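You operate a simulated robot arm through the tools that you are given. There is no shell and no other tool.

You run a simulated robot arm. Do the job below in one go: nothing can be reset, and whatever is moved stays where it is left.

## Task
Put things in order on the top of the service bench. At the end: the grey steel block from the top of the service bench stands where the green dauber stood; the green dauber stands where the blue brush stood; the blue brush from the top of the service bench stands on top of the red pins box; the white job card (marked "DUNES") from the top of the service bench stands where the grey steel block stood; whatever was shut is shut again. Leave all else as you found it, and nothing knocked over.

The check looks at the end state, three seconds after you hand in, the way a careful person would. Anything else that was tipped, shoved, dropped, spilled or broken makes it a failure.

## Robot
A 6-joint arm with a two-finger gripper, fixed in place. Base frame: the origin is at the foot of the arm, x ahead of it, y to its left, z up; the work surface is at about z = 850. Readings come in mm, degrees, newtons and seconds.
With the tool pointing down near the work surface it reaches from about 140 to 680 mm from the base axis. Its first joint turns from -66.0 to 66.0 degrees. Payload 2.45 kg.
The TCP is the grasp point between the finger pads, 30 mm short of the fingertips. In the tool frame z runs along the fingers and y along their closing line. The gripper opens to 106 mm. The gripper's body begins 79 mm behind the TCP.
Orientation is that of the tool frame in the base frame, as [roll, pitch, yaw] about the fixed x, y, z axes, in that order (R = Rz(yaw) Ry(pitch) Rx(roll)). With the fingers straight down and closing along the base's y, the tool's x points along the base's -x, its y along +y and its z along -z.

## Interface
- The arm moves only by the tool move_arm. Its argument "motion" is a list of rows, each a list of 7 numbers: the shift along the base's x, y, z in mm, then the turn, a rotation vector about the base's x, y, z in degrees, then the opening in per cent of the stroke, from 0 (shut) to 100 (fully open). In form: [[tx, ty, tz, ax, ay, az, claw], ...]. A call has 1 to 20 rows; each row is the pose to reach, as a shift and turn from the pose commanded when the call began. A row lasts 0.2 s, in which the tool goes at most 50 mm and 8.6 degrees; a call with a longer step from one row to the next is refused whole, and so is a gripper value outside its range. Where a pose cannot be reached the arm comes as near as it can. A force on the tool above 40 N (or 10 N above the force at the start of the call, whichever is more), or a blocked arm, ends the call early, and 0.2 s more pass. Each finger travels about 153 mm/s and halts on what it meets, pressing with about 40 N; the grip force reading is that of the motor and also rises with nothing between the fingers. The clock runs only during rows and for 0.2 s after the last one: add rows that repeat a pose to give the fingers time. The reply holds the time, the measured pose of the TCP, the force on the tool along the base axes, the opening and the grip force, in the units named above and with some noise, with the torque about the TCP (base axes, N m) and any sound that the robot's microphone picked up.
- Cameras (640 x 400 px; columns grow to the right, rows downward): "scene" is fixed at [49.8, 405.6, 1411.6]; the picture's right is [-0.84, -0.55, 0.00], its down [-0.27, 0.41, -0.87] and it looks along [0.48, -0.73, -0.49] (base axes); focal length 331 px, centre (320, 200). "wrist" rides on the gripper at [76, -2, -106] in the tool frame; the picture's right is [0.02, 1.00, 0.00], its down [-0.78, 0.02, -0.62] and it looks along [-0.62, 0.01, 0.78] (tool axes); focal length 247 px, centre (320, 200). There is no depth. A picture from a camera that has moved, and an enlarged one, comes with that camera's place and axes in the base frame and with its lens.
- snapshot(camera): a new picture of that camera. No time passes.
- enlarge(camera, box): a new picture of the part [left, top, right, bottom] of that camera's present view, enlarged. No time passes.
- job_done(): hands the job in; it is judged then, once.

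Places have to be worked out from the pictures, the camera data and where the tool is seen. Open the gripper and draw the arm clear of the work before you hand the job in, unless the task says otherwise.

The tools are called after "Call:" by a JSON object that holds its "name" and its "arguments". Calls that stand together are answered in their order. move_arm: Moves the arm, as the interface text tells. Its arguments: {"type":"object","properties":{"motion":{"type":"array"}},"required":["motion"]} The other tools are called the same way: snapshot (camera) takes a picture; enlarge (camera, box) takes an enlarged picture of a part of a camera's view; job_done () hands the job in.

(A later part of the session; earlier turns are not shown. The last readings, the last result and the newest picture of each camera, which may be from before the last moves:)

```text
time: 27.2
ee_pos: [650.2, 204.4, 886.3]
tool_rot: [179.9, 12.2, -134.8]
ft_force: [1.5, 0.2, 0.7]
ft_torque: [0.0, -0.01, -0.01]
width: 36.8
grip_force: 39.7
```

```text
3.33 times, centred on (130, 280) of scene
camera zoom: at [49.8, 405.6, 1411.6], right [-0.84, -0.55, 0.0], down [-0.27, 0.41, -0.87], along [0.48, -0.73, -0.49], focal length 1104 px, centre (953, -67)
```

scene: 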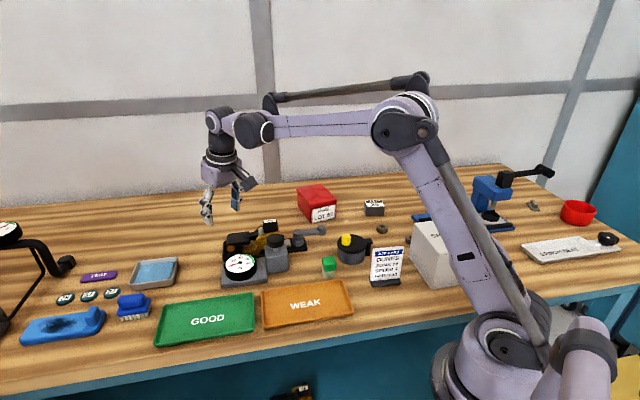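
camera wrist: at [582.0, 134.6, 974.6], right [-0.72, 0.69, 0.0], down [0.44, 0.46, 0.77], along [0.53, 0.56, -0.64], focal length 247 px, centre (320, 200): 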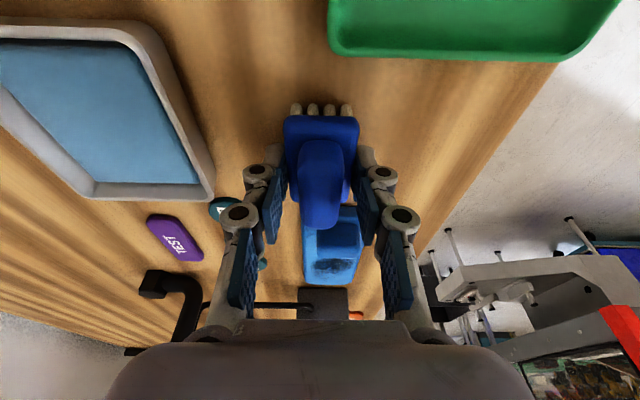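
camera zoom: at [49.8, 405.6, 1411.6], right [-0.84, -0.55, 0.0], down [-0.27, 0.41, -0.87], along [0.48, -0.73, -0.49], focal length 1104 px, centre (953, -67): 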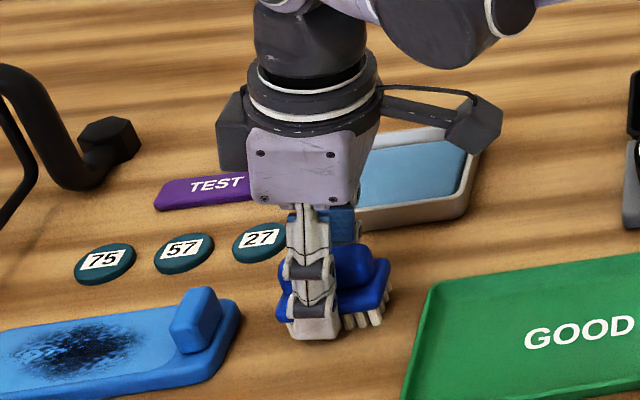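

The brush is gripped at 36.8 mm. I lift it straight up about 130 mm.

Call:
{"name": "move_arm", "arguments": {"motion": [[0, 0, 20, 0, 0, 0, 5], [0, 0, 55, 0, 0, 0, 5], [0, 0, 95, 0, 0, 0, 5], [0, 0, 130, 0, 0, 0, 5], [0, 0, 130, 0, 0, 0, 5]]}}

Call:
{"name": "snapshot", "arguments": {"camera": "wrist"}}

Call:
{"name": "enlarge", "arguments": {"camera": "scene", "box": [60, 180, 220, 340]}}

```text
time: 28.4
ee_pos: [650.8, 201.8, 1016.3]
tool_rot: [179.9, 12.1, -134.8]
ft_force: [-0.6, 0.2, -0.3]
ft_torque: [0.01, -0.02, 0.0]
width: 36.5
grip_force: 39.9
```

```text
taken
camera wrist: at [583.4, 131.7, 1104.2], right [-0.72, 0.69, 0.0], down [0.44, 0.46, 0.77], along [0.53, 0.56, -0.64], focal length 247 px, centre (320, 200)
```

wrist: 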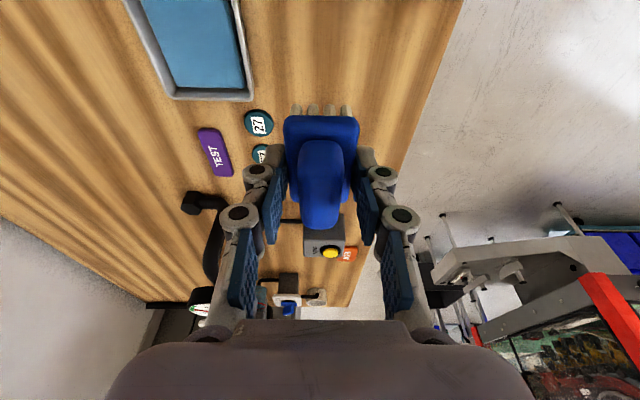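

```text
2.50 times, centred on (140, 260) of scene
camera zoom: at [49.8, 405.6, 1411.6], right [-0.84, -0.55, 0.0], down [-0.27, 0.41, -0.87], along [0.48, -0.73, -0.49], focal length 828 px, centre (770, 50)
```

zoom: 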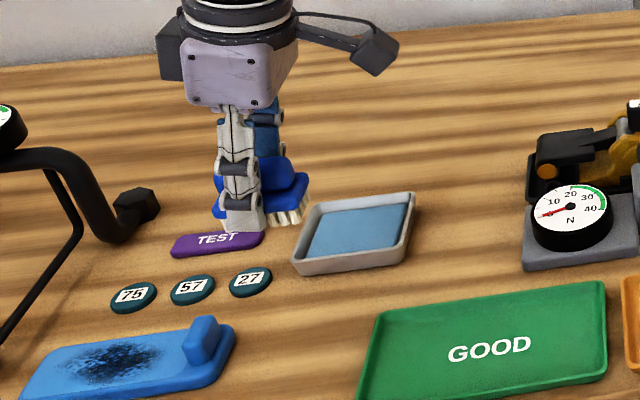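

The brush is held level. I carry it across to above the red box, turning so its long side lies along the box.

Call:
{"name": "move_arm", "arguments": {"motion": [[-7.5, -46, 0, 0, 0, -6.5, 5], [-15, -92, 0, 0, 0, -13, 5], [-22.5, -138, 0, 0, 0, -19.5, 5], [-30, -184, 0, 0, 0, -26, 5], [-37.5, -230, 0, 0, 0, -32.6, 5], [-45, -276, 0, 0, 0, -39.1, 5], [-52.5, -322, 0, 0, 0, -45.6, 5], [-60, -368, 0, 0, 0, -52.1, 5], [-67.5, -414, 0, 0, 0, -58.6, 5], [-75, -460, 0, 0, 0, -65.2, 5], [-82.5, -506, 0, 0, 0, -71.7, 5], [-89.8, -552.6, 0, 0, 0, -78.2, 5], [-89.8, -552.6, 0, 0, 0, -78.2, 5]]}}

Call:
{"name": "snapshot", "arguments": {"camera": "wrist"}}

Call:
{"name": "snapshot", "arguments": {"camera": "scene"}}

```text
time: 31.2
ee_pos: [559.0, -347.7, 1019.3]
tool_rot: [179.9, 12.2, 147.0]
ft_force: [-0.4, 0.7, -0.8]
ft_torque: [0.03, 0.04, 0.0]
width: 37.0
grip_force: 39.9
```

```text
taken
camera wrist: at [475.3, -296.5, 1106.7], right [0.53, 0.85, 0.0], down [0.54, -0.33, 0.77], along [0.65, -0.41, -0.64], focal length 247 px, centre (320, 200)
```

wrist: 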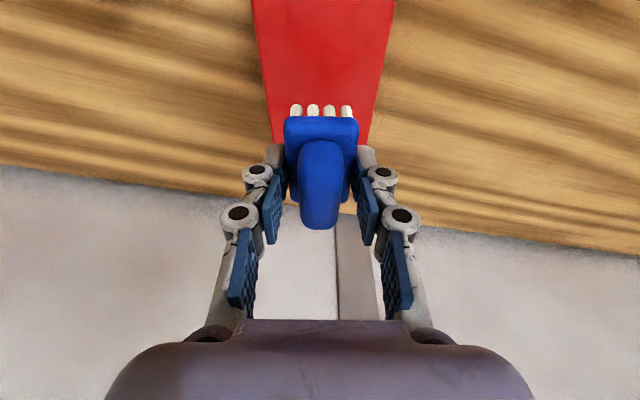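

```text
taken
```

scene: 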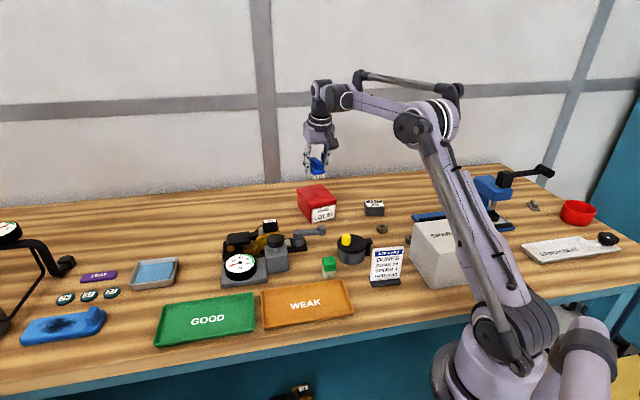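

I am above the red box. I enlarge both views to fix the lid's top height and centre before lowering.

Call:
{"name": "enlarge", "arguments": {"camera": "scene", "box": [285, 170, 349, 230]}}

Call:
{"name": "enlarge", "arguments": {"camera": "scene", "box": [280, 130, 360, 230]}}

Call:
{"name": "enlarge", "arguments": {"camera": "wrist", "box": [230, 0, 410, 160]}}

```text
6.67 times, centred on (317, 200) of scene
camera zoom: at [49.8, 405.6, 1411.6], right [-0.84, -0.55, 0.0], down [-0.27, 0.41, -0.87], along [0.48, -0.73, -0.49], focal length 2209 px, centre (340, 200)
```

zoom: 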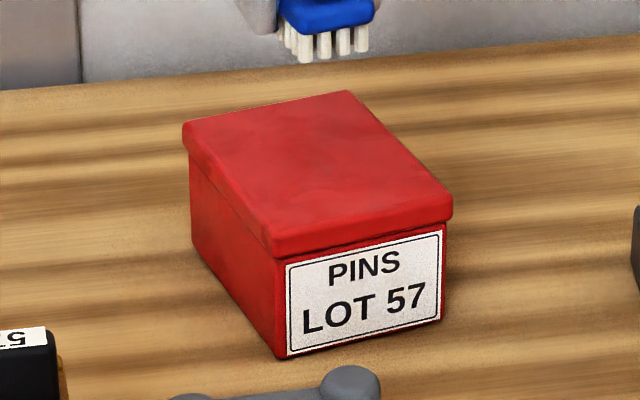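

```text
4.00 times, centred on (320, 180) of scene
camera zoom: at [49.8, 405.6, 1411.6], right [-0.84, -0.55, 0.0], down [-0.27, 0.41, -0.87], along [0.48, -0.73, -0.49], focal length 1325 px, centre (320, 280)
```

zoom: 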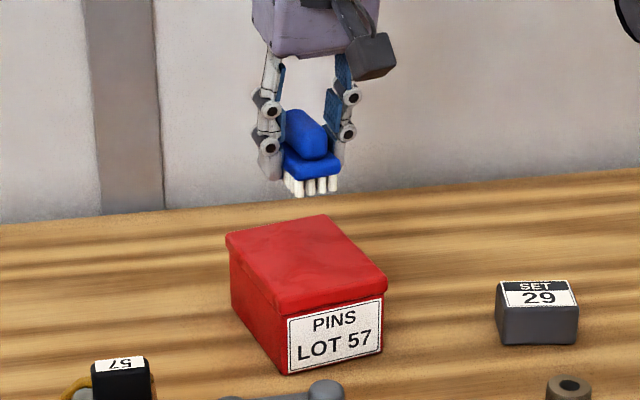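

```text
2.50 times, centred on (320, 80) of wrist
camera zoom: at [475.3, -296.5, 1106.7], right [0.53, 0.85, 0.0], down [0.54, -0.33, 0.77], along [0.65, -0.41, -0.64], focal length 617 px, centre (320, 500)
```

zoom: 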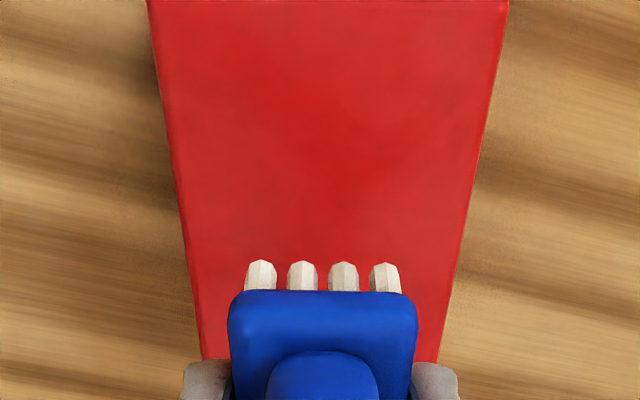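

Combining views, the lid top is at about z=917 with its centre near (551,-345), and the long axis is at -33°. I shift onto the centre and lower to about 11 mm above expected contact.

Call:
{"name": "move_arm", "arguments": {"motion": [[-3, 1, -20, 0, 0, 0, 5], [-6, 2, -40, 0, 0, 0, 5], [-6, 2, -54, 0, 0, 0, 5], [-6, 2, -54, 0, 0, 0, 5]]}}

Call:
{"name": "enlarge", "arguments": {"camera": "scene", "box": [285, 150, 349, 230]}}

Call:
{"name": "enlarge", "arguments": {"camera": "wrist", "box": [230, 0, 410, 160]}}

```text
time: 32.2
ee_pos: [552.6, -347.1, 964.4]
tool_rot: [179.9, 12.2, 147.1]
ft_force: [0.5, 0.1, -0.5]
ft_torque: [0.0, 0.02, 0.01]
width: 36.5
grip_force: 39.9
```

```text
5.00 times, centred on (317, 190) of scene
camera zoom: at [49.8, 405.6, 1411.6], right [-0.84, -0.55, 0.0], down [-0.27, 0.41, -0.87], along [0.48, -0.73, -0.49], focal length 1656 px, centre (335, 250)
```

zoom: 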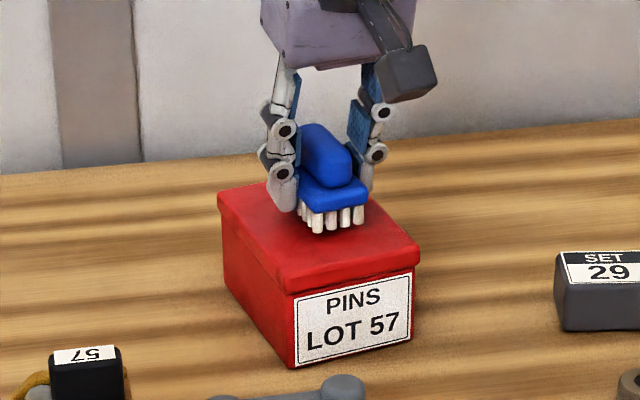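

```text
2.50 times, centred on (320, 80) of wrist
camera zoom: at [468.5, -295.0, 1051.4], right [0.53, 0.85, 0.0], down [0.54, -0.33, 0.77], along [0.66, -0.41, -0.64], focal length 617 px, centre (320, 500)
```

zoom: 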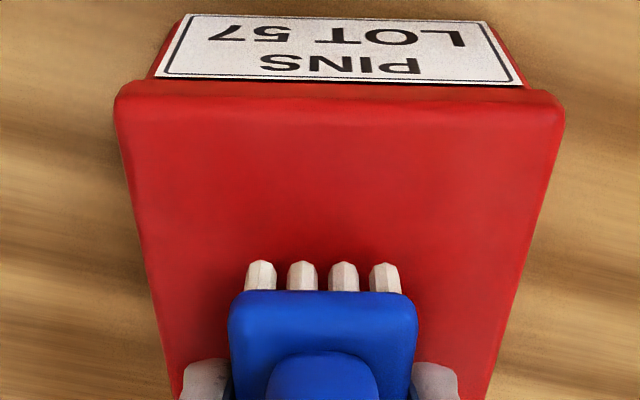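

The brush is centred over the lid. I feel downward in small steps, watching the force reading.

Call:
{"name": "move_arm", "arguments": {"motion": [[0, 0, -3, 0, 0, 0, 5], [0, 0, -5, 0, 0, 0, 5], [0, 0, -7, 0, 0, 0, 5], [0, 0, -8.5, 0, 0, 0, 5]]}}

Call:
{"name": "enlarge", "arguments": {"camera": "scene", "box": [295, 165, 345, 225]}}

```text
time: 33.2
ee_pos: [553.7, -346.5, 957.4]
tool_rot: [179.8, 12.3, 147.0]
ft_force: [-0.5, -1.1, 21.4]
ft_torque: [0.08, 0.17, -0.02]
width: 36.6
grip_force: 40.1
```

```text
6.67 times, centred on (320, 195) of scene
camera zoom: at [49.4, 405.8, 1411.6], right [-0.84, -0.55, 0.0], down [-0.27, 0.41, -0.87], along [0.48, -0.73, -0.49], focal length 2209 px, centre (320, 233)
```

zoom: 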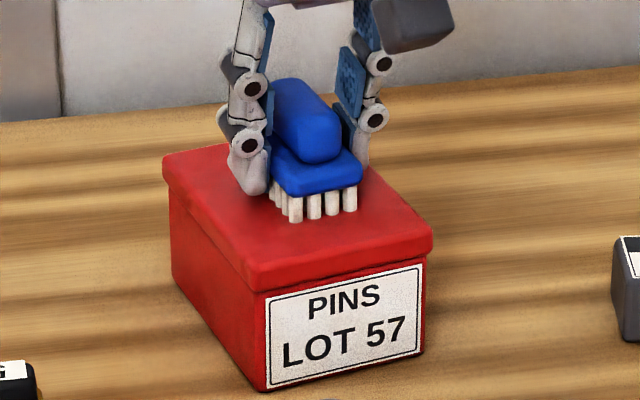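

Contact: 21 N at TCP z of about 956, so the lid is at about z=919. I ease up a millimetre to unload, then open the gripper gently.

Call:
{"name": "move_arm", "arguments": {"motion": [[0, 0, 0.8, 0, 0, 0, 5], [0, 0, 1.0, 0, 0, 0, 5]]}}

```text
time: 33.8
ee_pos: [554.8, -346.2, 957.6]
tool_rot: [179.9, 12.0, 147.0]
ft_force: [-3.6, 3.1, 14.4]
ft_torque: [0.07, 0.07, 0.02]
width: 36.7
grip_force: 40.3
```

Call:
{"name": "move_arm", "arguments": {"motion": [[0, 0, 1.0, 0, 0, 0, 5], [0, 0, 1.6, 0, 0, 0, 5], [0, 0, 1.6, 0, 0, 0, 5]]}}

```text
time: 34.6
ee_pos: [554.5, -347.2, 958.7]
tool_rot: [179.9, 12.1, 147.0]
ft_force: [0.7, 0.1, -0.4]
ft_torque: [0.01, 0.04, 0.03]
width: 37.0
grip_force: 40.0
```

The load is off and the brush is just on the lid. I open the jaws in stages.

Call:
{"name": "move_arm", "arguments": {"motion": [[0, 0, 0, 0, 0, 0, 36], [0, 0, 0, 0, 0, 0, 42], [0, 0, 0, 0, 0, 0, 52], [0, 0, 0, 0, 0, 0, 60], [0, 0, 0, 0, 0, 0, 60]]}}

Call:
{"name": "enlarge", "arguments": {"camera": "scene", "box": [295, 165, 345, 225]}}

Call:
{"name": "snapshot", "arguments": {"camera": "wrist"}}

```text
time: 35.8
ee_pos: [553.6, -348.1, 958.1]
tool_rot: [179.9, 12.1, 147.0]
ft_force: [-0.1, -0.1, 0.0]
ft_torque: [-0.01, 0.04, 0.0]
width: 63.6
grip_force: 0.0
```

```text
6.67 times, centred on (320, 195) of scene
camera zoom: at [49.8, 405.6, 1411.6], right [-0.84, -0.55, 0.0], down [-0.27, 0.41, -0.87], along [0.48, -0.73, -0.49], focal length 2209 px, centre (320, 233)
```

zoom: 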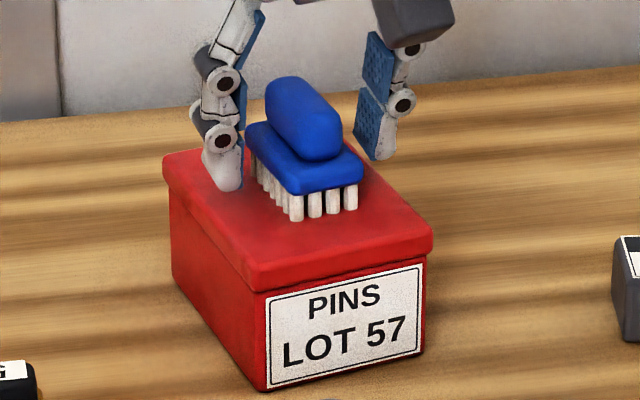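

```text
taken
camera wrist: at [469.9, -296.6, 1045.8], right [0.53, 0.85, 0.0], down [0.54, -0.33, 0.77], along [0.66, -0.41, -0.64], focal length 247 px, centre (320, 200)
```

wrist: 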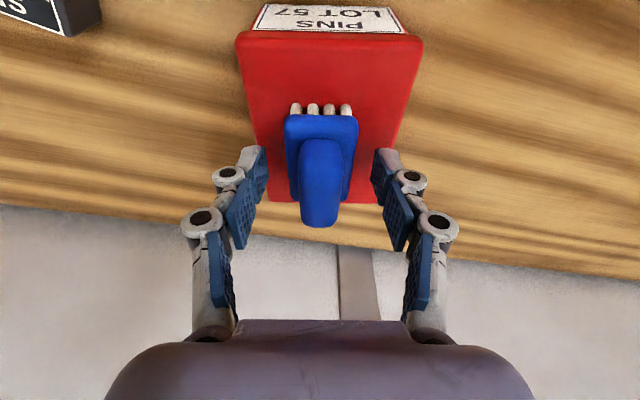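

The brush stands cleanly on the red box. I rise straight up and then travel to hover over the green dauber, keeping the 12° tilt (ψ≈130).

Call:
{"name": "move_arm", "arguments": {"motion": [[0, 0, 40, 0, 0, 0, 60], [0, 0, 80, 0, 0, 0, 60], [-26, 31, 80, 0, 0, -2.4, 60], [-53, 63, 80, 0, 0, -4.8, 60], [-79, 95, 80, 0, 0, -7.2, 60], [-106, 127, 80, 0, 0, -9.6, 60], [-132, 159, 80, 0, 0, -12, 60], [-159, 190, 75, 0, 0, -14.5, 60], [-185, 222, 60, 0, 0, -17, 60], [-185, 222, 60, 0, 0, -17, 60]]}}

Call:
{"name": "snapshot", "arguments": {"camera": "wrist"}}

Call:
{"name": "enlarge", "arguments": {"camera": "wrist", "box": [240, 40, 400, 170]}}

Call:
{"name": "snapshot", "arguments": {"camera": "scene"}}

```text
time: 38.0
ee_pos: [369.0, -125.3, 1018.1]
tool_rot: [179.9, 12.1, 130.0]
ft_force: [1.4, 0.8, -0.4]
ft_torque: [-0.01, -0.02, 0.01]
width: 63.8
grip_force: 0.1
```

```text
taken
camera wrist: at [303.4, -52.5, 1105.3], right [0.75, 0.66, 0.0], down [0.42, -0.48, 0.77], along [0.51, -0.58, -0.64], focal length 247 px, centre (320, 200)
```

wrist: 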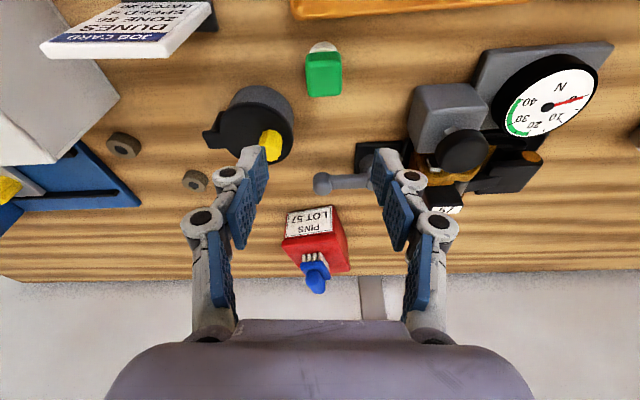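

```text
3.08 times, centred on (320, 105) of wrist
camera zoom: at [303.4, -52.5, 1105.3], right [0.75, 0.66, 0.0], down [0.42, -0.48, 0.77], along [0.51, -0.58, -0.64], focal length 760 px, centre (320, 492)
```

zoom: 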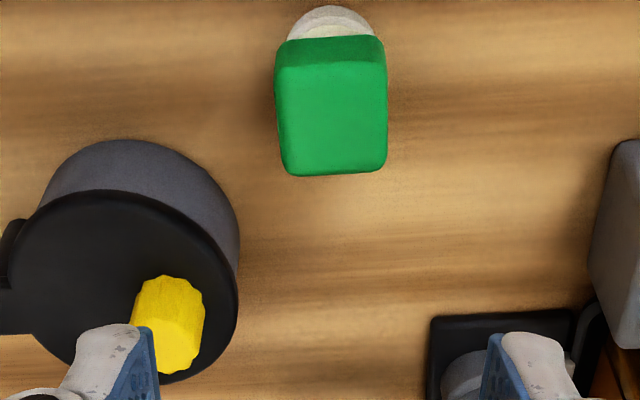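

```text
taken
```

scene: 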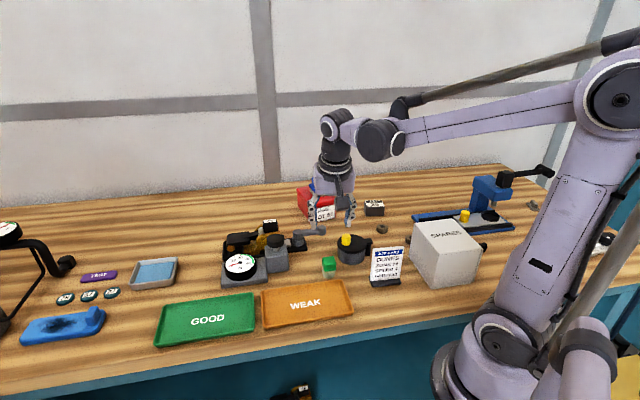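

The dauber's centre is about (367,-124.7), already under the TCP, and its cap is turned about 4.5° more than the jaws. I turn by that much and descend to z of about 890.

Call:
{"name": "move_arm", "arguments": {"motion": [[0, 0, -30, 0, 0, 2.5, 60], [0, 0, -65, 0, 0, 4.5, 60], [0, 0, -100, 0, 0, 4.5, 60], [0, 0, -127, 0, 0, 4.5, 60], [0, 0, -127, 0, 0, 4.5, 60]]}}

Call:
{"name": "snapshot", "arguments": {"camera": "wrist"}}

Call:
{"name": "enlarge", "arguments": {"camera": "scene", "box": [290, 220, 390, 300]}}

```text
time: 39.2
ee_pos: [369.4, -123.7, 891.2]
tool_rot: [179.9, 12.0, 134.5]
ft_force: [0.2, 1.5, -0.1]
ft_torque: [0.0, 0.0, 0.03]
width: 63.3
grip_force: 0.1
```

```text
taken
camera wrist: at [298.1, -56.0, 978.0], right [0.7, 0.72, 0.0], down [0.46, -0.44, 0.77], along [0.55, -0.54, -0.64], focal length 247 px, centre (320, 200)
```

wrist: 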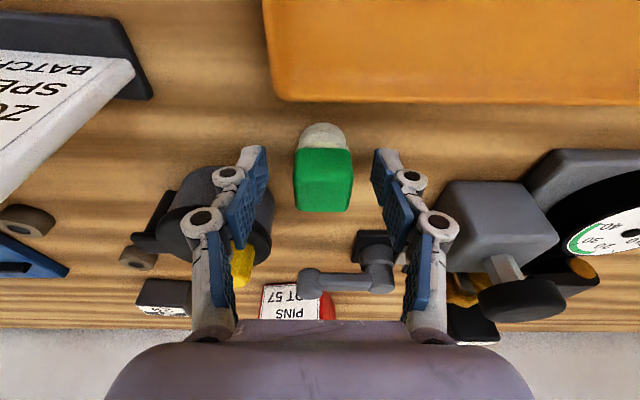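

```text
5.00 times, centred on (340, 260) of scene
camera zoom: at [49.8, 405.6, 1411.6], right [-0.84, -0.55, 0.0], down [-0.27, 0.41, -0.87], along [0.48, -0.73, -0.49], focal length 1656 px, centre (220, -100)
```

zoom: 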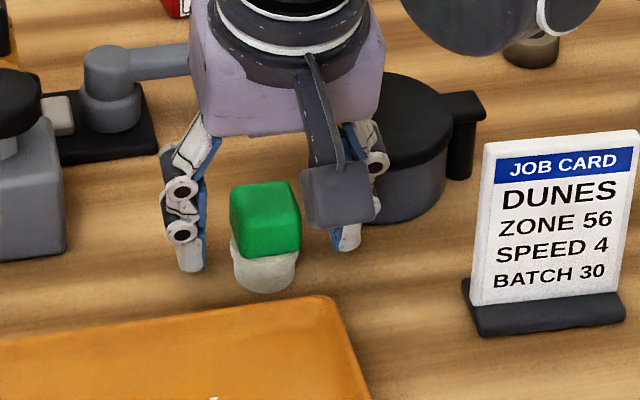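

The dauber's cap is squarely between the pads. I close the gripper on it.

Call:
{"name": "move_arm", "arguments": {"motion": [[0, 0, 0, 0, 0, 0, 40], [0, 0, 0, 0, 0, 0, 20], [0, 0, 0, 0, 0, 0, 5], [0, 0, 0, 0, 0, 0, 5]]}}

Call:
{"name": "enlarge", "arguments": {"camera": "scene", "box": [290, 220, 390, 300]}}

Call:
{"name": "snapshot", "arguments": {"camera": "wrist"}}

```text
time: 40.2
ee_pos: [369.5, -122.8, 890.0]
tool_rot: [179.9, 12.2, 134.4]
ft_force: [-0.4, 0.5, -0.3]
ft_torque: [-0.02, 0.0, 0.02]
width: 32.4
grip_force: 39.9
```

```text
5.00 times, centred on (340, 260) of scene
camera zoom: at [49.8, 405.6, 1411.6], right [-0.84, -0.55, 0.0], down [-0.27, 0.41, -0.87], along [0.48, -0.73, -0.49], focal length 1656 px, centre (220, -100)
```

zoom: 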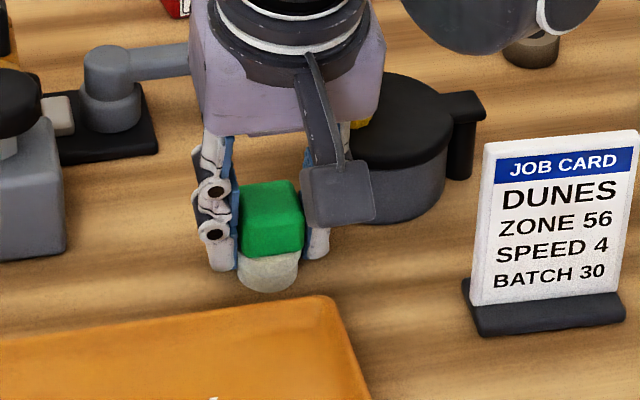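

```text
taken
camera wrist: at [298.2, -56.0, 978.4], right [0.7, 0.72, 0.0], down [0.46, -0.44, 0.77], along [0.55, -0.54, -0.64], focal length 247 px, centre (320, 200)
```

wrist: 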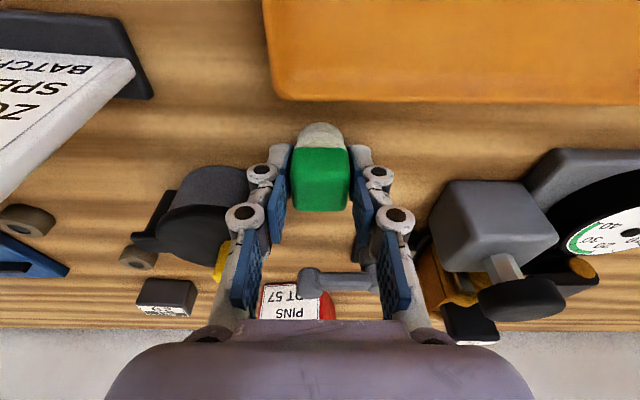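

The dauber is gripped at 32.4 mm; it slid about 2 mm on closing, so its original centre was about (368.7,-123.7). I lift it straight up.

Call:
{"name": "move_arm", "arguments": {"motion": [[0, 0, 15, 0, 0, 0, 5], [0, 0, 50, 0, 0, 0, 5], [0, 0, 90, 0, 0, 0, 5], [0, 0, 125, 0, 0, 0, 5], [0, 0, 125, 0, 0, 0, 5]]}}

Call:
{"name": "snapshot", "arguments": {"camera": "wrist"}}

Call:
{"name": "enlarge", "arguments": {"camera": "scene", "box": [290, 180, 390, 300]}}

```text
time: 41.4
ee_pos: [367.0, -122.8, 1014.8]
tool_rot: [179.9, 12.1, 134.5]
ft_force: [0.3, -0.8, -0.8]
ft_torque: [0.0, 0.0, 0.0]
width: 32.4
grip_force: 39.7
```

```text
taken
camera wrist: at [297.1, -54.9, 1102.6], right [0.7, 0.72, 0.0], down [0.46, -0.44, 0.77], along [0.55, -0.54, -0.64], focal length 247 px, centre (320, 200)
```

wrist: 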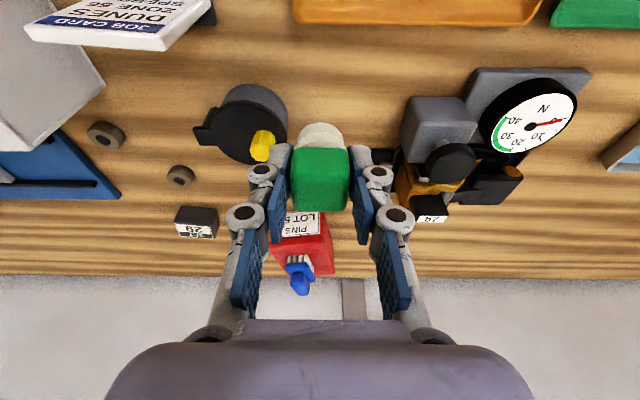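

```text
3.33 times, centred on (340, 240) of scene
camera zoom: at [49.8, 405.6, 1411.6], right [-0.84, -0.55, 0.0], down [-0.27, 0.41, -0.87], along [0.48, -0.73, -0.49], focal length 1104 px, centre (253, 67)
```

zoom: 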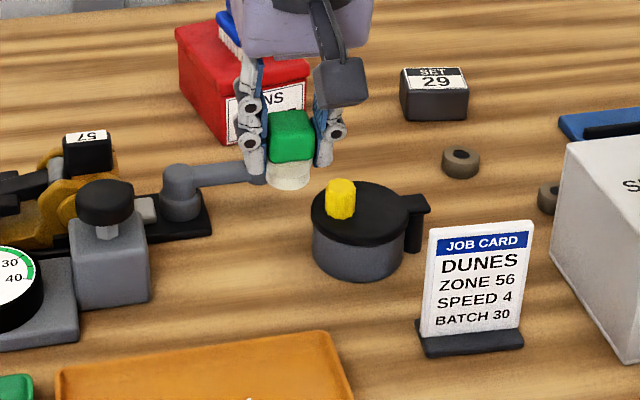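

The dauber is held upright. I carry it to above the brush's old spot while turning 90°, which keeps its square cap oriented the same.

Call:
{"name": "move_arm", "arguments": {"motion": [[23.5, 27.1, 0, 0, 0, 7.5, 5], [47, 54.2, 0, 0, 0, 15, 5], [70.5, 81.3, 0, 0, 0, 22.5, 5], [94, 108.4, 0, 0, 0, 30, 5], [117.5, 135.5, 0, 0, 0, 37.5, 5], [141, 162.6, 0, 0, 0, 45, 5], [164.5, 189.7, 0, 0, 0, 52.5, 5], [188, 216.8, 0, 0, 0, 60, 5], [211.5, 243.9, 0, 0, 0, 67.5, 5], [235, 271, 0, 0, 0, 75, 5], [258.8, 298.1, 0, 0, 0, 82.5, 5], [282.3, 325.2, -5, 0, 0, 90, 5], [282.3, 325.2, -30, 0, 0, 90, 5], [282.3, 325.2, -55, 0, 0, 90, 5], [282.3, 325.2, -55, 0, 0, 90, 5]]}}

Call:
{"name": "snapshot", "arguments": {"camera": "wrist"}}

Call:
{"name": "enlarge", "arguments": {"camera": "scene", "box": [60, 180, 220, 340]}}

```text
time: 44.6
ee_pos: [650.2, 200.4, 962.3]
tool_rot: [179.9, 12.1, -135.5]
ft_force: [0.4, 0.2, -0.7]
ft_torque: [0.02, -0.02, 0.02]
width: 32.2
grip_force: 39.6
```

```text
taken
camera wrist: at [582.0, 130.3, 1049.7], right [-0.72, 0.7, 0.0], down [0.44, 0.46, 0.77], along [0.54, 0.55, -0.64], focal length 247 px, centre (320, 200)
```

wrist: 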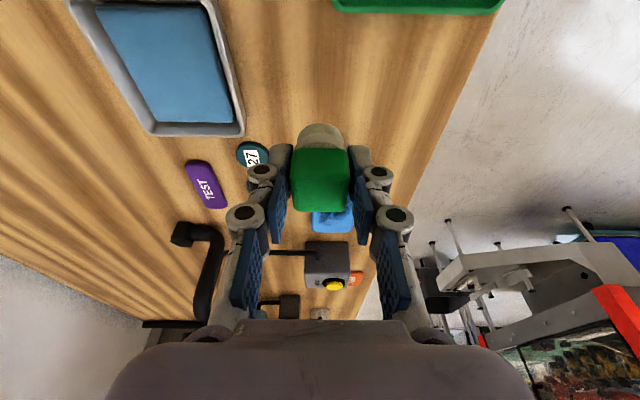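

```text
2.50 times, centred on (140, 260) of scene
camera zoom: at [49.8, 405.6, 1411.6], right [-0.84, -0.55, 0.0], down [-0.27, 0.41, -0.87], along [0.48, -0.73, -0.49], focal length 828 px, centre (770, 50)
```

zoom: 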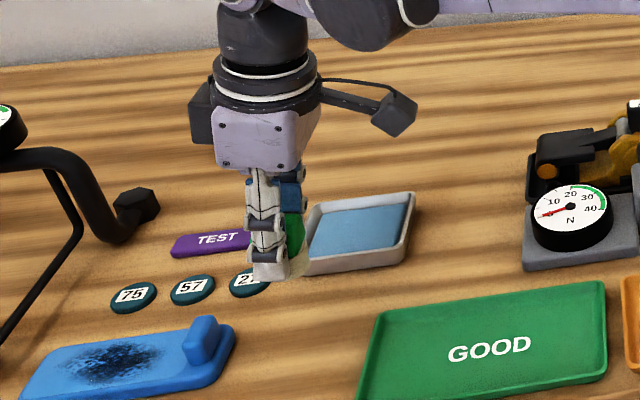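

Camera-based TCP is (649.4,199.3,961.8). I correct in y and descend until the dauber is about 1.5 mm above the bench.

Call:
{"name": "move_arm", "arguments": {"motion": [[0.5, 2.7, -25, 0, 0, 0, 5], [0.5, 2.7, -50, 0, 0, 0, 5], [0.5, 2.7, -65, 0, 0, 0, 5], [0.5, 2.7, -70, 0, 0, 0, 5], [0.5, 2.7, -70, 0, 0, 0, 5]]}}

Call:
{"name": "snapshot", "arguments": {"camera": "wrist"}}

Call:
{"name": "enlarge", "arguments": {"camera": "scene", "box": [90, 270, 190, 340]}}

```text
time: 45.8
ee_pos: [652.1, 202.7, 891.1]
tool_rot: [179.9, 12.1, -135.5]
ft_force: [-0.1, 0.6, 0.5]
ft_torque: [0.01, 0.02, 0.01]
width: 32.2
grip_force: 39.8
```

```text
taken
camera wrist: at [583.4, 133.1, 978.8], right [-0.72, 0.7, 0.0], down [0.44, 0.46, 0.77], along [0.54, 0.55, -0.64], focal length 247 px, centre (320, 200)
```

wrist: 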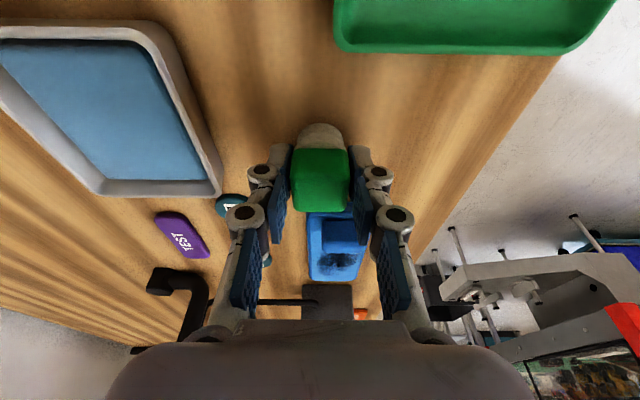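

```text
5.71 times, centred on (140, 305) of scene
camera zoom: at [49.8, 405.6, 1411.6], right [-0.84, -0.55, 0.0], down [-0.27, 0.41, -0.87], along [0.48, -0.73, -0.49], focal length 1893 px, centre (1349, -400)
```

zoom: 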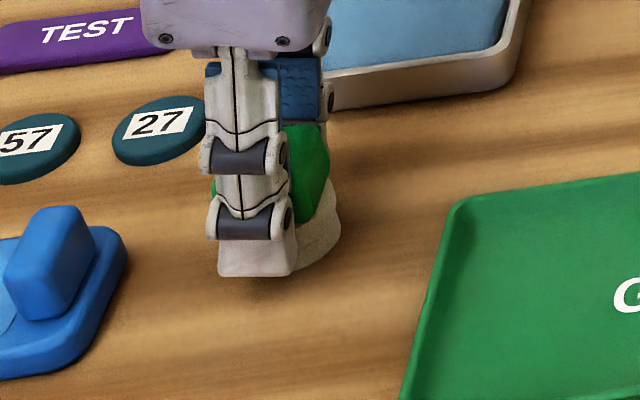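

The dauber is just above the bench at the old brush spot. I nudge (-1.5,+0.6) and lower in fine steps until contact.

Call:
{"name": "move_arm", "arguments": {"motion": [[-1.5, 0.6, -0.4, 0, 0, 0, 5], [-1.5, 0.6, -1.0, 0, 0, 0, 5], [-1.5, 0.6, -1.5, 0, 0, 0, 5]]}}

```text
time: 46.6
ee_pos: [651.2, 203.7, 890.5]
tool_rot: [179.9, 12.1, -135.5]
ft_force: [-1.2, -2.1, 5.9]
ft_torque: [-0.05, 0.03, 0.0]
width: 32.5
grip_force: 39.7
```

Light contact at 6 N. I open the jaws in stages to release the dauber.

Call:
{"name": "move_arm", "arguments": {"motion": [[0, 0, 0, 0, 0, 0, 31], [0, 0, 0, 0, 0, 0, 37], [0, 0, 0, 0, 0, 0, 47], [0, 0, 0, 0, 0, 0, 60], [0, 0, 0, 0, 0, 0, 60]]}}

Call:
{"name": "snapshot", "arguments": {"camera": "wrist"}}

Call:
{"name": "enlarge", "arguments": {"camera": "scene", "box": [90, 270, 190, 340]}}

```text
time: 47.8
ee_pos: [651.7, 203.5, 890.2]
tool_rot: [180.0, 12.0, -135.4]
ft_force: [-0.9, -0.5, 0.5]
ft_torque: [-0.01, 0.0, 0.02]
width: 63.8
grip_force: 0.0
```

```text
taken
camera wrist: at [581.7, 133.8, 977.7], right [-0.72, 0.7, 0.0], down [0.44, 0.46, 0.77], along [0.54, 0.55, -0.64], focal length 247 px, centre (320, 200)
```

wrist: 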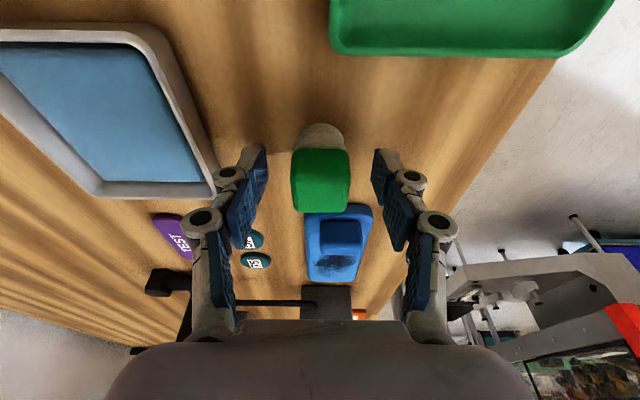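

```text
5.71 times, centred on (140, 305) of scene
camera zoom: at [49.8, 405.6, 1411.6], right [-0.84, -0.55, 0.0], down [-0.27, 0.41, -0.87], along [0.48, -0.73, -0.49], focal length 1893 px, centre (1349, -400)
```

zoom: 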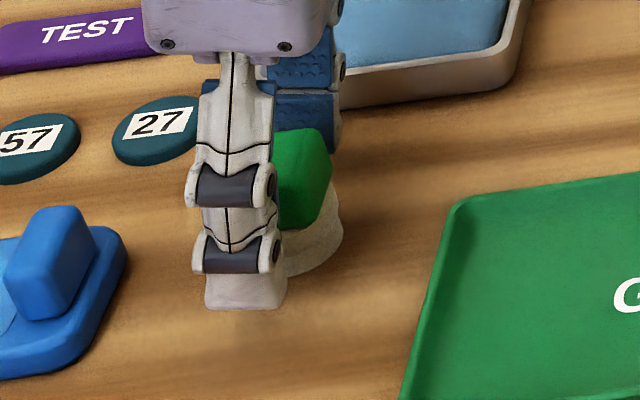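

Dauber released and upright. I lift straight up clear of it.

Call:
{"name": "move_arm", "arguments": {"motion": [[0, 0, 30, 0, 0, 0, 60], [0, 0, 75, 0, 0, 0, 60], [0, 0, 120, 0, 0, 0, 60], [0, 0, 120, 0, 0, 0, 60]]}}

Call:
{"name": "enlarge", "arguments": {"camera": "scene", "box": [90, 270, 190, 340]}}

Call:
{"name": "snapshot", "arguments": {"camera": "wrist"}}

```text
time: 48.8
ee_pos: [646.2, 203.9, 1010.0]
tool_rot: [179.9, 12.2, -135.5]
ft_force: [-0.1, -0.5, -0.5]
ft_torque: [0.0, 0.02, 0.03]
width: 63.7
grip_force: 0.1
```

```text
5.71 times, centred on (140, 305) of scene
camera zoom: at [49.8, 405.6, 1411.6], right [-0.84, -0.55, 0.0], down [-0.27, 0.41, -0.87], along [0.48, -0.73, -0.49], focal length 1893 px, centre (1349, -400)
```

zoom: 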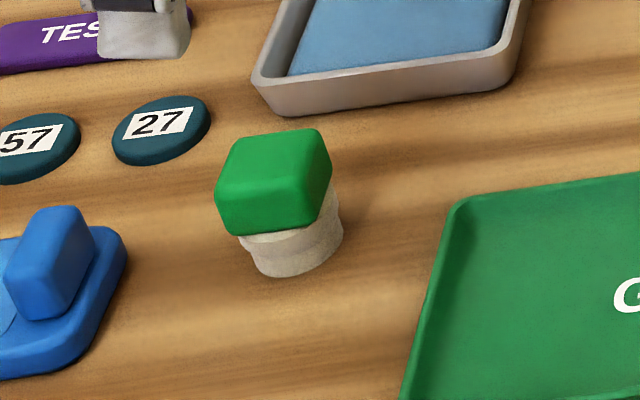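

```text
taken
camera wrist: at [577.6, 134.1, 1097.9], right [-0.72, 0.7, 0.0], down [0.44, 0.46, 0.77], along [0.54, 0.55, -0.64], focal length 247 px, centre (320, 200)
```

wrist: 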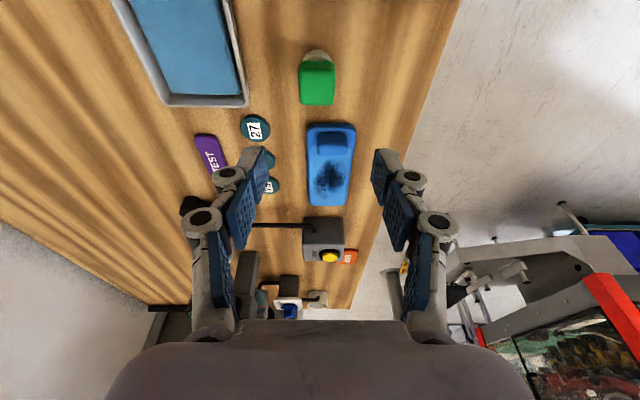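

The dauber stands on the brush's old spot. I now travel over to hover above the SET 29 block, turning the jaws along its long side and opening wide.

Call:
{"name": "move_arm", "arguments": {"motion": [[-15.4, -40.7, 5, 0, 0, -6.2, 70], [-30.8, -81.5, 10, 0, 0, -12.4, 80], [-46.1, -122.2, 10, 0, 0, -18.7, 90], [-61.5, -163, 10, 0, 0, -24.9, 90], [-76.9, -203.8, 10, 0, 0, -31.1, 90], [-92.2, -244.5, 10, 0, 0, -37.3, 90], [-107.6, -285.2, 10, 0, 0, -43.5, 90], [-123, -326, 10, 0, 0, -49.7, 90], [-138.4, -366.7, 10, 0, 0, -56, 90], [-153.8, -407.5, 10, 0, 0, -62.2, 90], [-169.1, -448.2, 10, 0, 0, -68.4, 90], [-184.5, -489, 10, 0, 0, -74.6, 90], [-199.9, -529.7, 10, 0, 0, -80.8, 90], [-215.2, -570.5, 10, 0, 0, -87, 90], [-230.6, -611.2, 5, 0, 0, -93.3, 90], [-246, -652, 0, 0, 0, -99.5, 90], [-246, -652, 0, 0, 0, -99.5, 90]]}}

Call:
{"name": "snapshot", "arguments": {"camera": "wrist"}}

Call:
{"name": "enlarge", "arguments": {"camera": "wrist", "box": [240, 30, 400, 160]}}

Call:
{"name": "snapshot", "arguments": {"camera": "scene"}}

```text
time: 52.4
ee_pos: [404.4, -449.0, 1008.7]
tool_rot: [180.0, 12.1, 124.9]
ft_force: [0.4, 0.5, -1.3]
ft_torque: [0.0, 0.03, -0.01]
width: 95.0
grip_force: 0.0
```

```text
taken
camera wrist: at [345.1, -370.2, 1096.4], right [0.81, 0.59, 0.0], down [0.38, -0.51, 0.77], along [0.45, -0.62, -0.64], focal length 247 px, centre (320, 200)
```

wrist: 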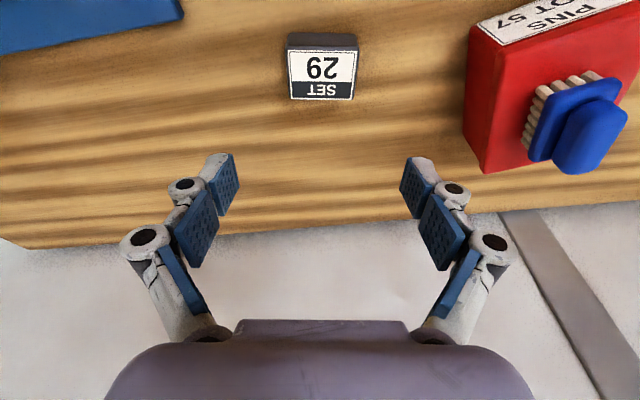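

```text
3.08 times, centred on (320, 95) of wrist
camera zoom: at [345.1, -370.2, 1096.4], right [0.81, 0.59, 0.0], down [0.38, -0.51, 0.77], along [0.45, -0.62, -0.64], focal length 760 px, centre (320, 523)
```

zoom: 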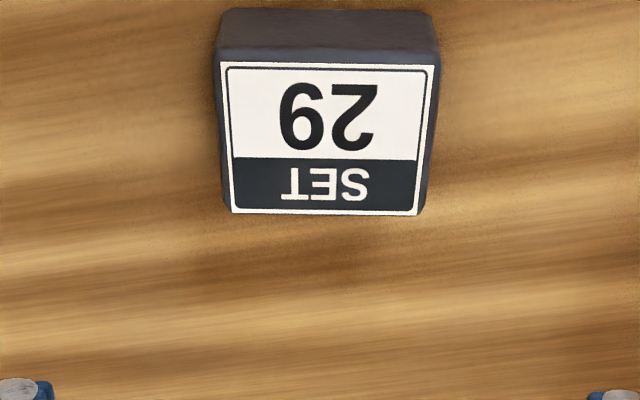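

```text
taken
```

scene: 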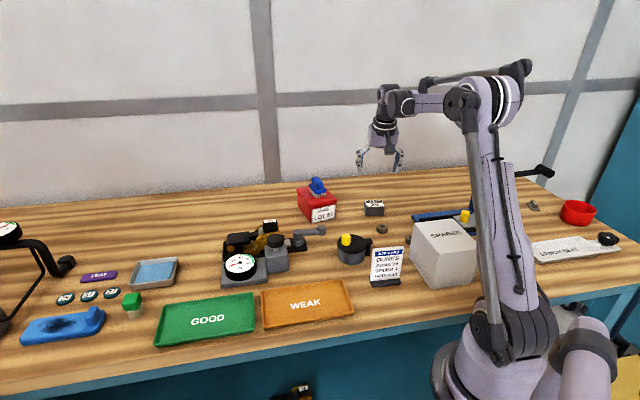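

The block is centred near (400.6,-446.5) at yaw about 34.5°, with its top at z about 882. I align and descend with wide-open jaws to z of about 886.

Call:
{"name": "move_arm", "arguments": {"motion": [[-1.2, 1.7, -40, 0, 0, 0, 90], [-1.2, 1.7, -80, 0, 0, 0, 90], [-1.2, 1.7, -110, 0, 0, 0, 90], [-1.2, 1.7, -122.5, 0, 0, 0, 90], [-1.2, 1.7, -122.5, 0, 0, 0, 90]]}}

Call:
{"name": "snapshot", "arguments": {"camera": "wrist"}}

Call:
{"name": "enlarge", "arguments": {"camera": "scene", "box": [330, 160, 430, 240]}}

```text
time: 53.6
ee_pos: [403.4, -446.7, 888.1]
tool_rot: [180.0, 12.1, 125.0]
ft_force: [0.7, 0.3, -1.0]
ft_torque: [0.0, -0.02, -0.01]
width: 95.4
grip_force: 0.0
```

```text
taken
camera wrist: at [344.5, -368.9, 975.6], right [0.81, 0.59, 0.0], down [0.38, -0.51, 0.77], along [0.45, -0.62, -0.64], focal length 247 px, centre (320, 200)
```

wrist: 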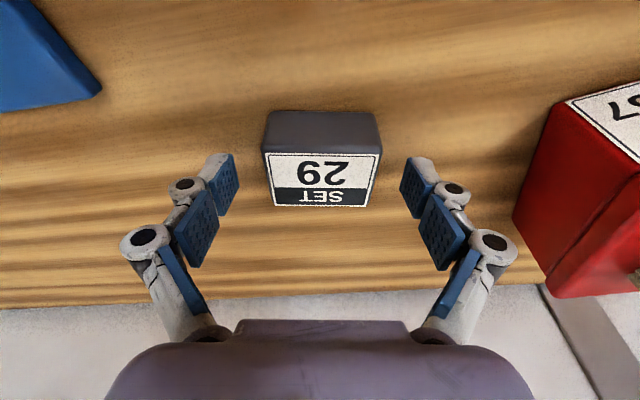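

```text
5.00 times, centred on (380, 200) of scene
camera zoom: at [49.8, 405.6, 1411.6], right [-0.84, -0.55, 0.0], down [-0.27, 0.41, -0.87], along [0.48, -0.73, -0.49], focal length 1656 px, centre (20, 200)
```

zoom: 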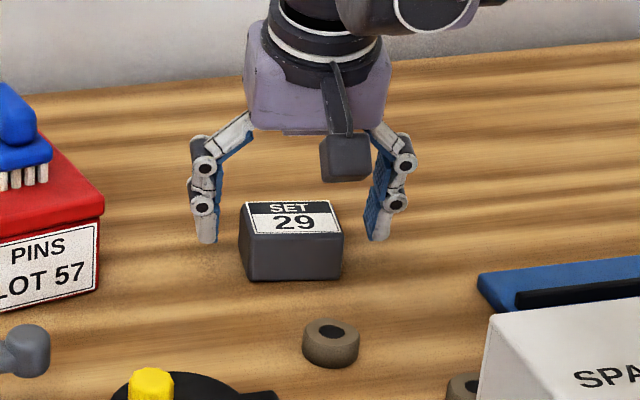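

The block is centred laterally, but the fingertips are about 8 mm past its middle because of the tilt. I slide back 6 mm and close.

Call:
{"name": "move_arm", "arguments": {"motion": [[-3.4, 4.9, -1, 0, 0, 0, 90], [-3.4, 4.9, -1, 0, 0, 0, 75], [-3.4, 4.9, -1, 0, 0, 0, 60], [-3.4, 4.9, -1, 0, 0, 0, 40], [-3.4, 4.9, -1, 0, 0, 0, 20], [-3.4, 4.9, -1, 0, 0, 0, 20]]}}

Call:
{"name": "snapshot", "arguments": {"camera": "wrist"}}

Call:
{"name": "enlarge", "arguments": {"camera": "scene", "box": [330, 160, 430, 240]}}

```text
time: 55.0
ee_pos: [398.9, -442.1, 888.2]
tool_rot: [179.9, 12.1, 125.0]
ft_force: [1.8, 1.0, 5.6]
ft_torque: [0.28, -0.31, 0.06]
width: 59.8
grip_force: 40.5
```

```text
taken
camera wrist: at [340.9, -363.8, 975.6], right [0.81, 0.59, 0.0], down [0.38, -0.51, 0.77], along [0.46, -0.62, -0.64], focal length 247 px, centre (320, 200)
```

wrist: 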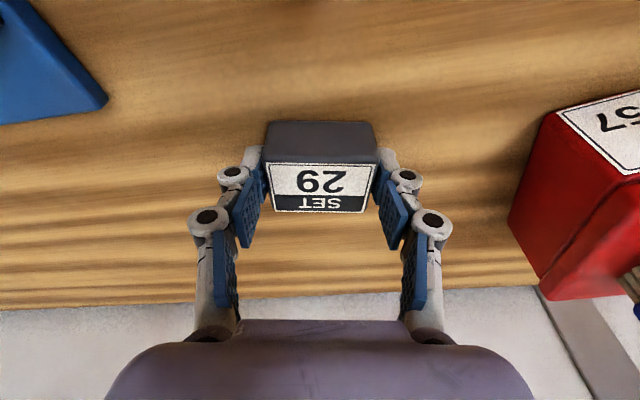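

```text
5.00 times, centred on (380, 200) of scene
camera zoom: at [49.7, 405.8, 1411.6], right [-0.84, -0.55, 0.0], down [-0.27, 0.41, -0.87], along [0.48, -0.73, -0.49], focal length 1656 px, centre (20, 200)
```

zoom: 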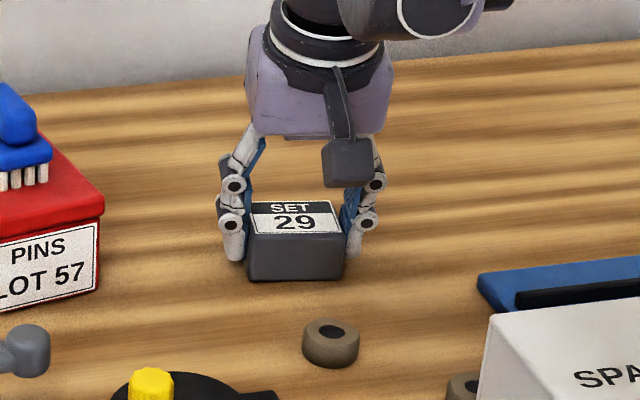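

The block is gripped at 59.8 mm. I lift it straight up and check the hold.

Call:
{"name": "move_arm", "arguments": {"motion": [[0, 0, 10, 0, 0, 0, 20], [0, 0, 30, 0, 0, 0, 20], [0, 0, 65, 0, 0, 0, 20], [0, 0, 100, 0, 0, 0, 20], [0, 0, 125, 0, 0, 0, 20], [0, 0, 125, 0, 0, 0, 20]]}}

Call:
{"name": "snapshot", "arguments": {"camera": "wrist"}}

Call:
{"name": "enlarge", "arguments": {"camera": "scene", "box": [330, 120, 430, 240]}}

```text
time: 56.4
ee_pos: [398.1, -444.6, 1011.9]
tool_rot: [180.0, 12.1, 125.0]
ft_force: [0.1, 0.5, -3.8]
ft_torque: [0.0, -0.02, 0.03]
width: 59.4
grip_force: 39.7
```

```text
taken
camera wrist: at [339.7, -365.9, 1100.1], right [0.81, 0.59, 0.0], down [0.38, -0.51, 0.77], along [0.45, -0.62, -0.64], focal length 247 px, centre (320, 200)
```

wrist: 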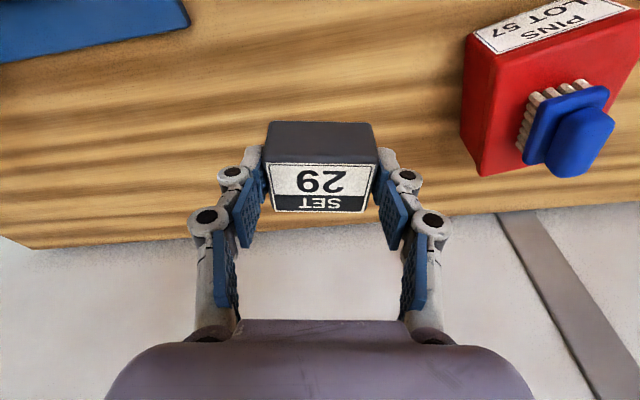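

```text
3.33 times, centred on (380, 180) of scene
camera zoom: at [49.8, 405.6, 1411.6], right [-0.84, -0.55, 0.0], down [-0.27, 0.41, -0.87], along [0.48, -0.73, -0.49], focal length 1104 px, centre (120, 267)
```

zoom: 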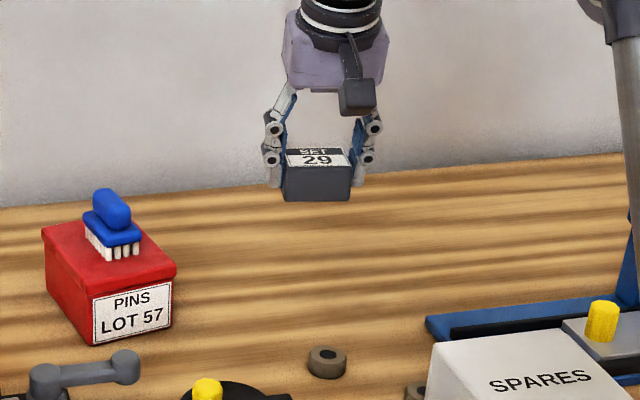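

The block is held level. I carry it to above the dauber's old spot, turning about 9.5° so it sits parallel to the WEAK tray as the dauber did.

Call:
{"name": "move_arm", "arguments": {"motion": [[-3.9, 40.4, 0, 0, 0, 1.2, 20], [-7.8, 80.9, 0, 0, 0, 2.4, 20], [-11.7, 121.3, 0, 0, 0, 3.6, 20], [-15.5, 161.8, 0, 0, 0, 4.8, 20], [-19.4, 202.2, 0, 0, 0, 6, 20], [-23.3, 242.7, 0, 0, 0, 7.1, 20], [-27.2, 283.1, -10, 0, 0, 8.3, 20], [-31.1, 323.6, -30, 0, 0, 9.5, 20], [-31.1, 323.6, -50, 0, 0, 9.5, 20], [-31.1, 323.6, -50, 0, 0, 9.5, 20]]}}

Call:
{"name": "snapshot", "arguments": {"camera": "wrist"}}

Call:
{"name": "enlarge", "arguments": {"camera": "scene", "box": [280, 170, 440, 300]}}

```text
time: 58.6
ee_pos: [367.9, -117.1, 961.7]
tool_rot: [179.9, 12.0, 134.5]
ft_force: [-0.9, -0.6, -4.2]
ft_torque: [0.0, 0.01, -0.02]
width: 59.5
grip_force: 39.7
```

```text
taken
camera wrist: at [296.7, -49.3, 1050.7], right [0.7, 0.72, 0.0], down [0.46, -0.44, 0.77], along [0.55, -0.54, -0.64], focal length 247 px, centre (320, 200)
```

wrist: 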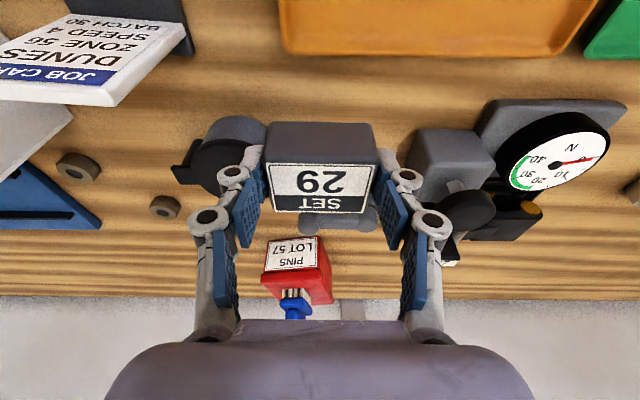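

```text
3.08 times, centred on (360, 235) of scene
camera zoom: at [49.8, 405.6, 1411.6], right [-0.84, -0.55, 0.0], down [-0.27, 0.41, -0.87], along [0.48, -0.73, -0.49], focal length 1019 px, centre (197, 92)
```

zoom: 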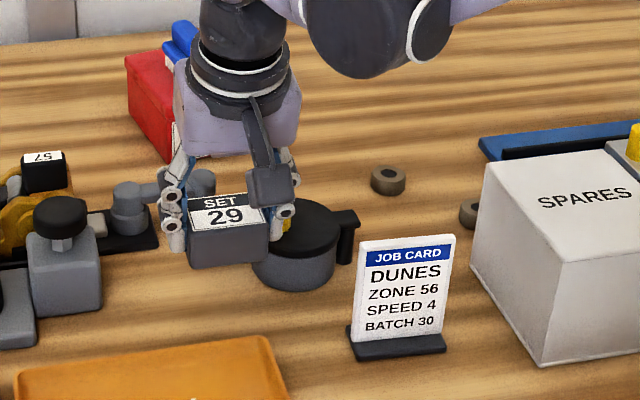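

Camera-based TCP is (365.6,-116.6,962.8). I correct by about -4.7 mm in y and lower to about 1 mm above contact.

Call:
{"name": "move_arm", "arguments": {"motion": [[-0.3, -4.7, -25, 0, 0, 0, 20], [-0.3, -4.7, -50, 0, 0, 0, 20], [-0.3, -4.7, -68, 0, 0, 0, 20], [-0.3, -4.7, -73.5, 0, 0, 0, 20], [-0.3, -4.7, -73.5, 0, 0, 0, 20]]}}

Call:
{"name": "snapshot", "arguments": {"camera": "wrist"}}

Call:
{"name": "enlarge", "arguments": {"camera": "scene", "box": [280, 170, 440, 300]}}

```text
time: 59.8
ee_pos: [370.0, -122.2, 887.9]
tool_rot: [180.0, 12.0, 134.6]
ft_force: [0.4, 0.8, -4.9]
ft_torque: [0.03, 0.03, -0.04]
width: 59.3
grip_force: 40.5
```

```text
taken
camera wrist: at [299.5, -54.7, 976.1], right [0.7, 0.72, 0.0], down [0.46, -0.44, 0.77], along [0.55, -0.54, -0.64], focal length 247 px, centre (320, 200)
```

wrist: 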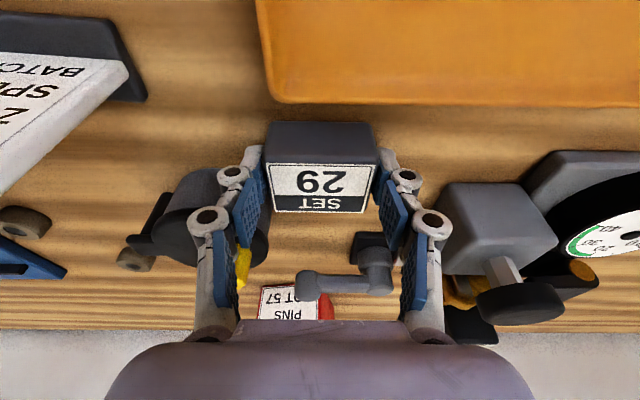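

```text
3.08 times, centred on (360, 235) of scene
camera zoom: at [49.8, 405.6, 1411.6], right [-0.84, -0.55, 0.0], down [-0.27, 0.41, -0.87], along [0.48, -0.73, -0.49], focal length 1019 px, centre (197, 92)
```

zoom: 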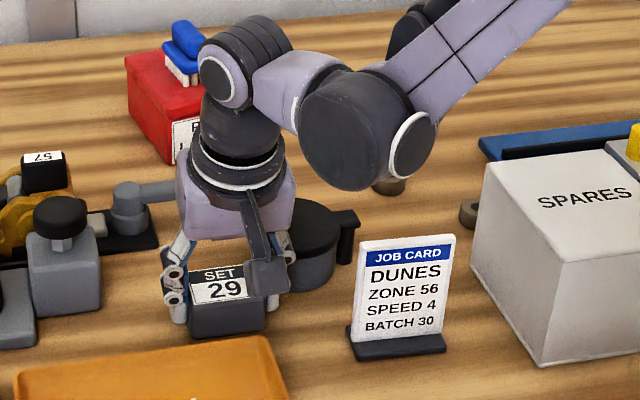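

The block is over the right spot in both views. I lower the last millimetre gently and check the force.

Call:
{"name": "move_arm", "arguments": {"motion": [[-0.7, 0.7, -0.4, 0, 0, 0, 20], [-0.7, 0.7, -0.9, 0, 0, 0, 20], [-0.7, 0.7, -0.9, 0, 0, 0, 20]]}}

```text
time: 60.6
ee_pos: [370.6, -122.4, 886.4]
tool_rot: [179.7, 12.2, 134.5]
ft_force: [4.0, 3.3, 27.8]
ft_torque: [-0.04, -0.26, 0.01]
width: 59.7
grip_force: 39.8
```

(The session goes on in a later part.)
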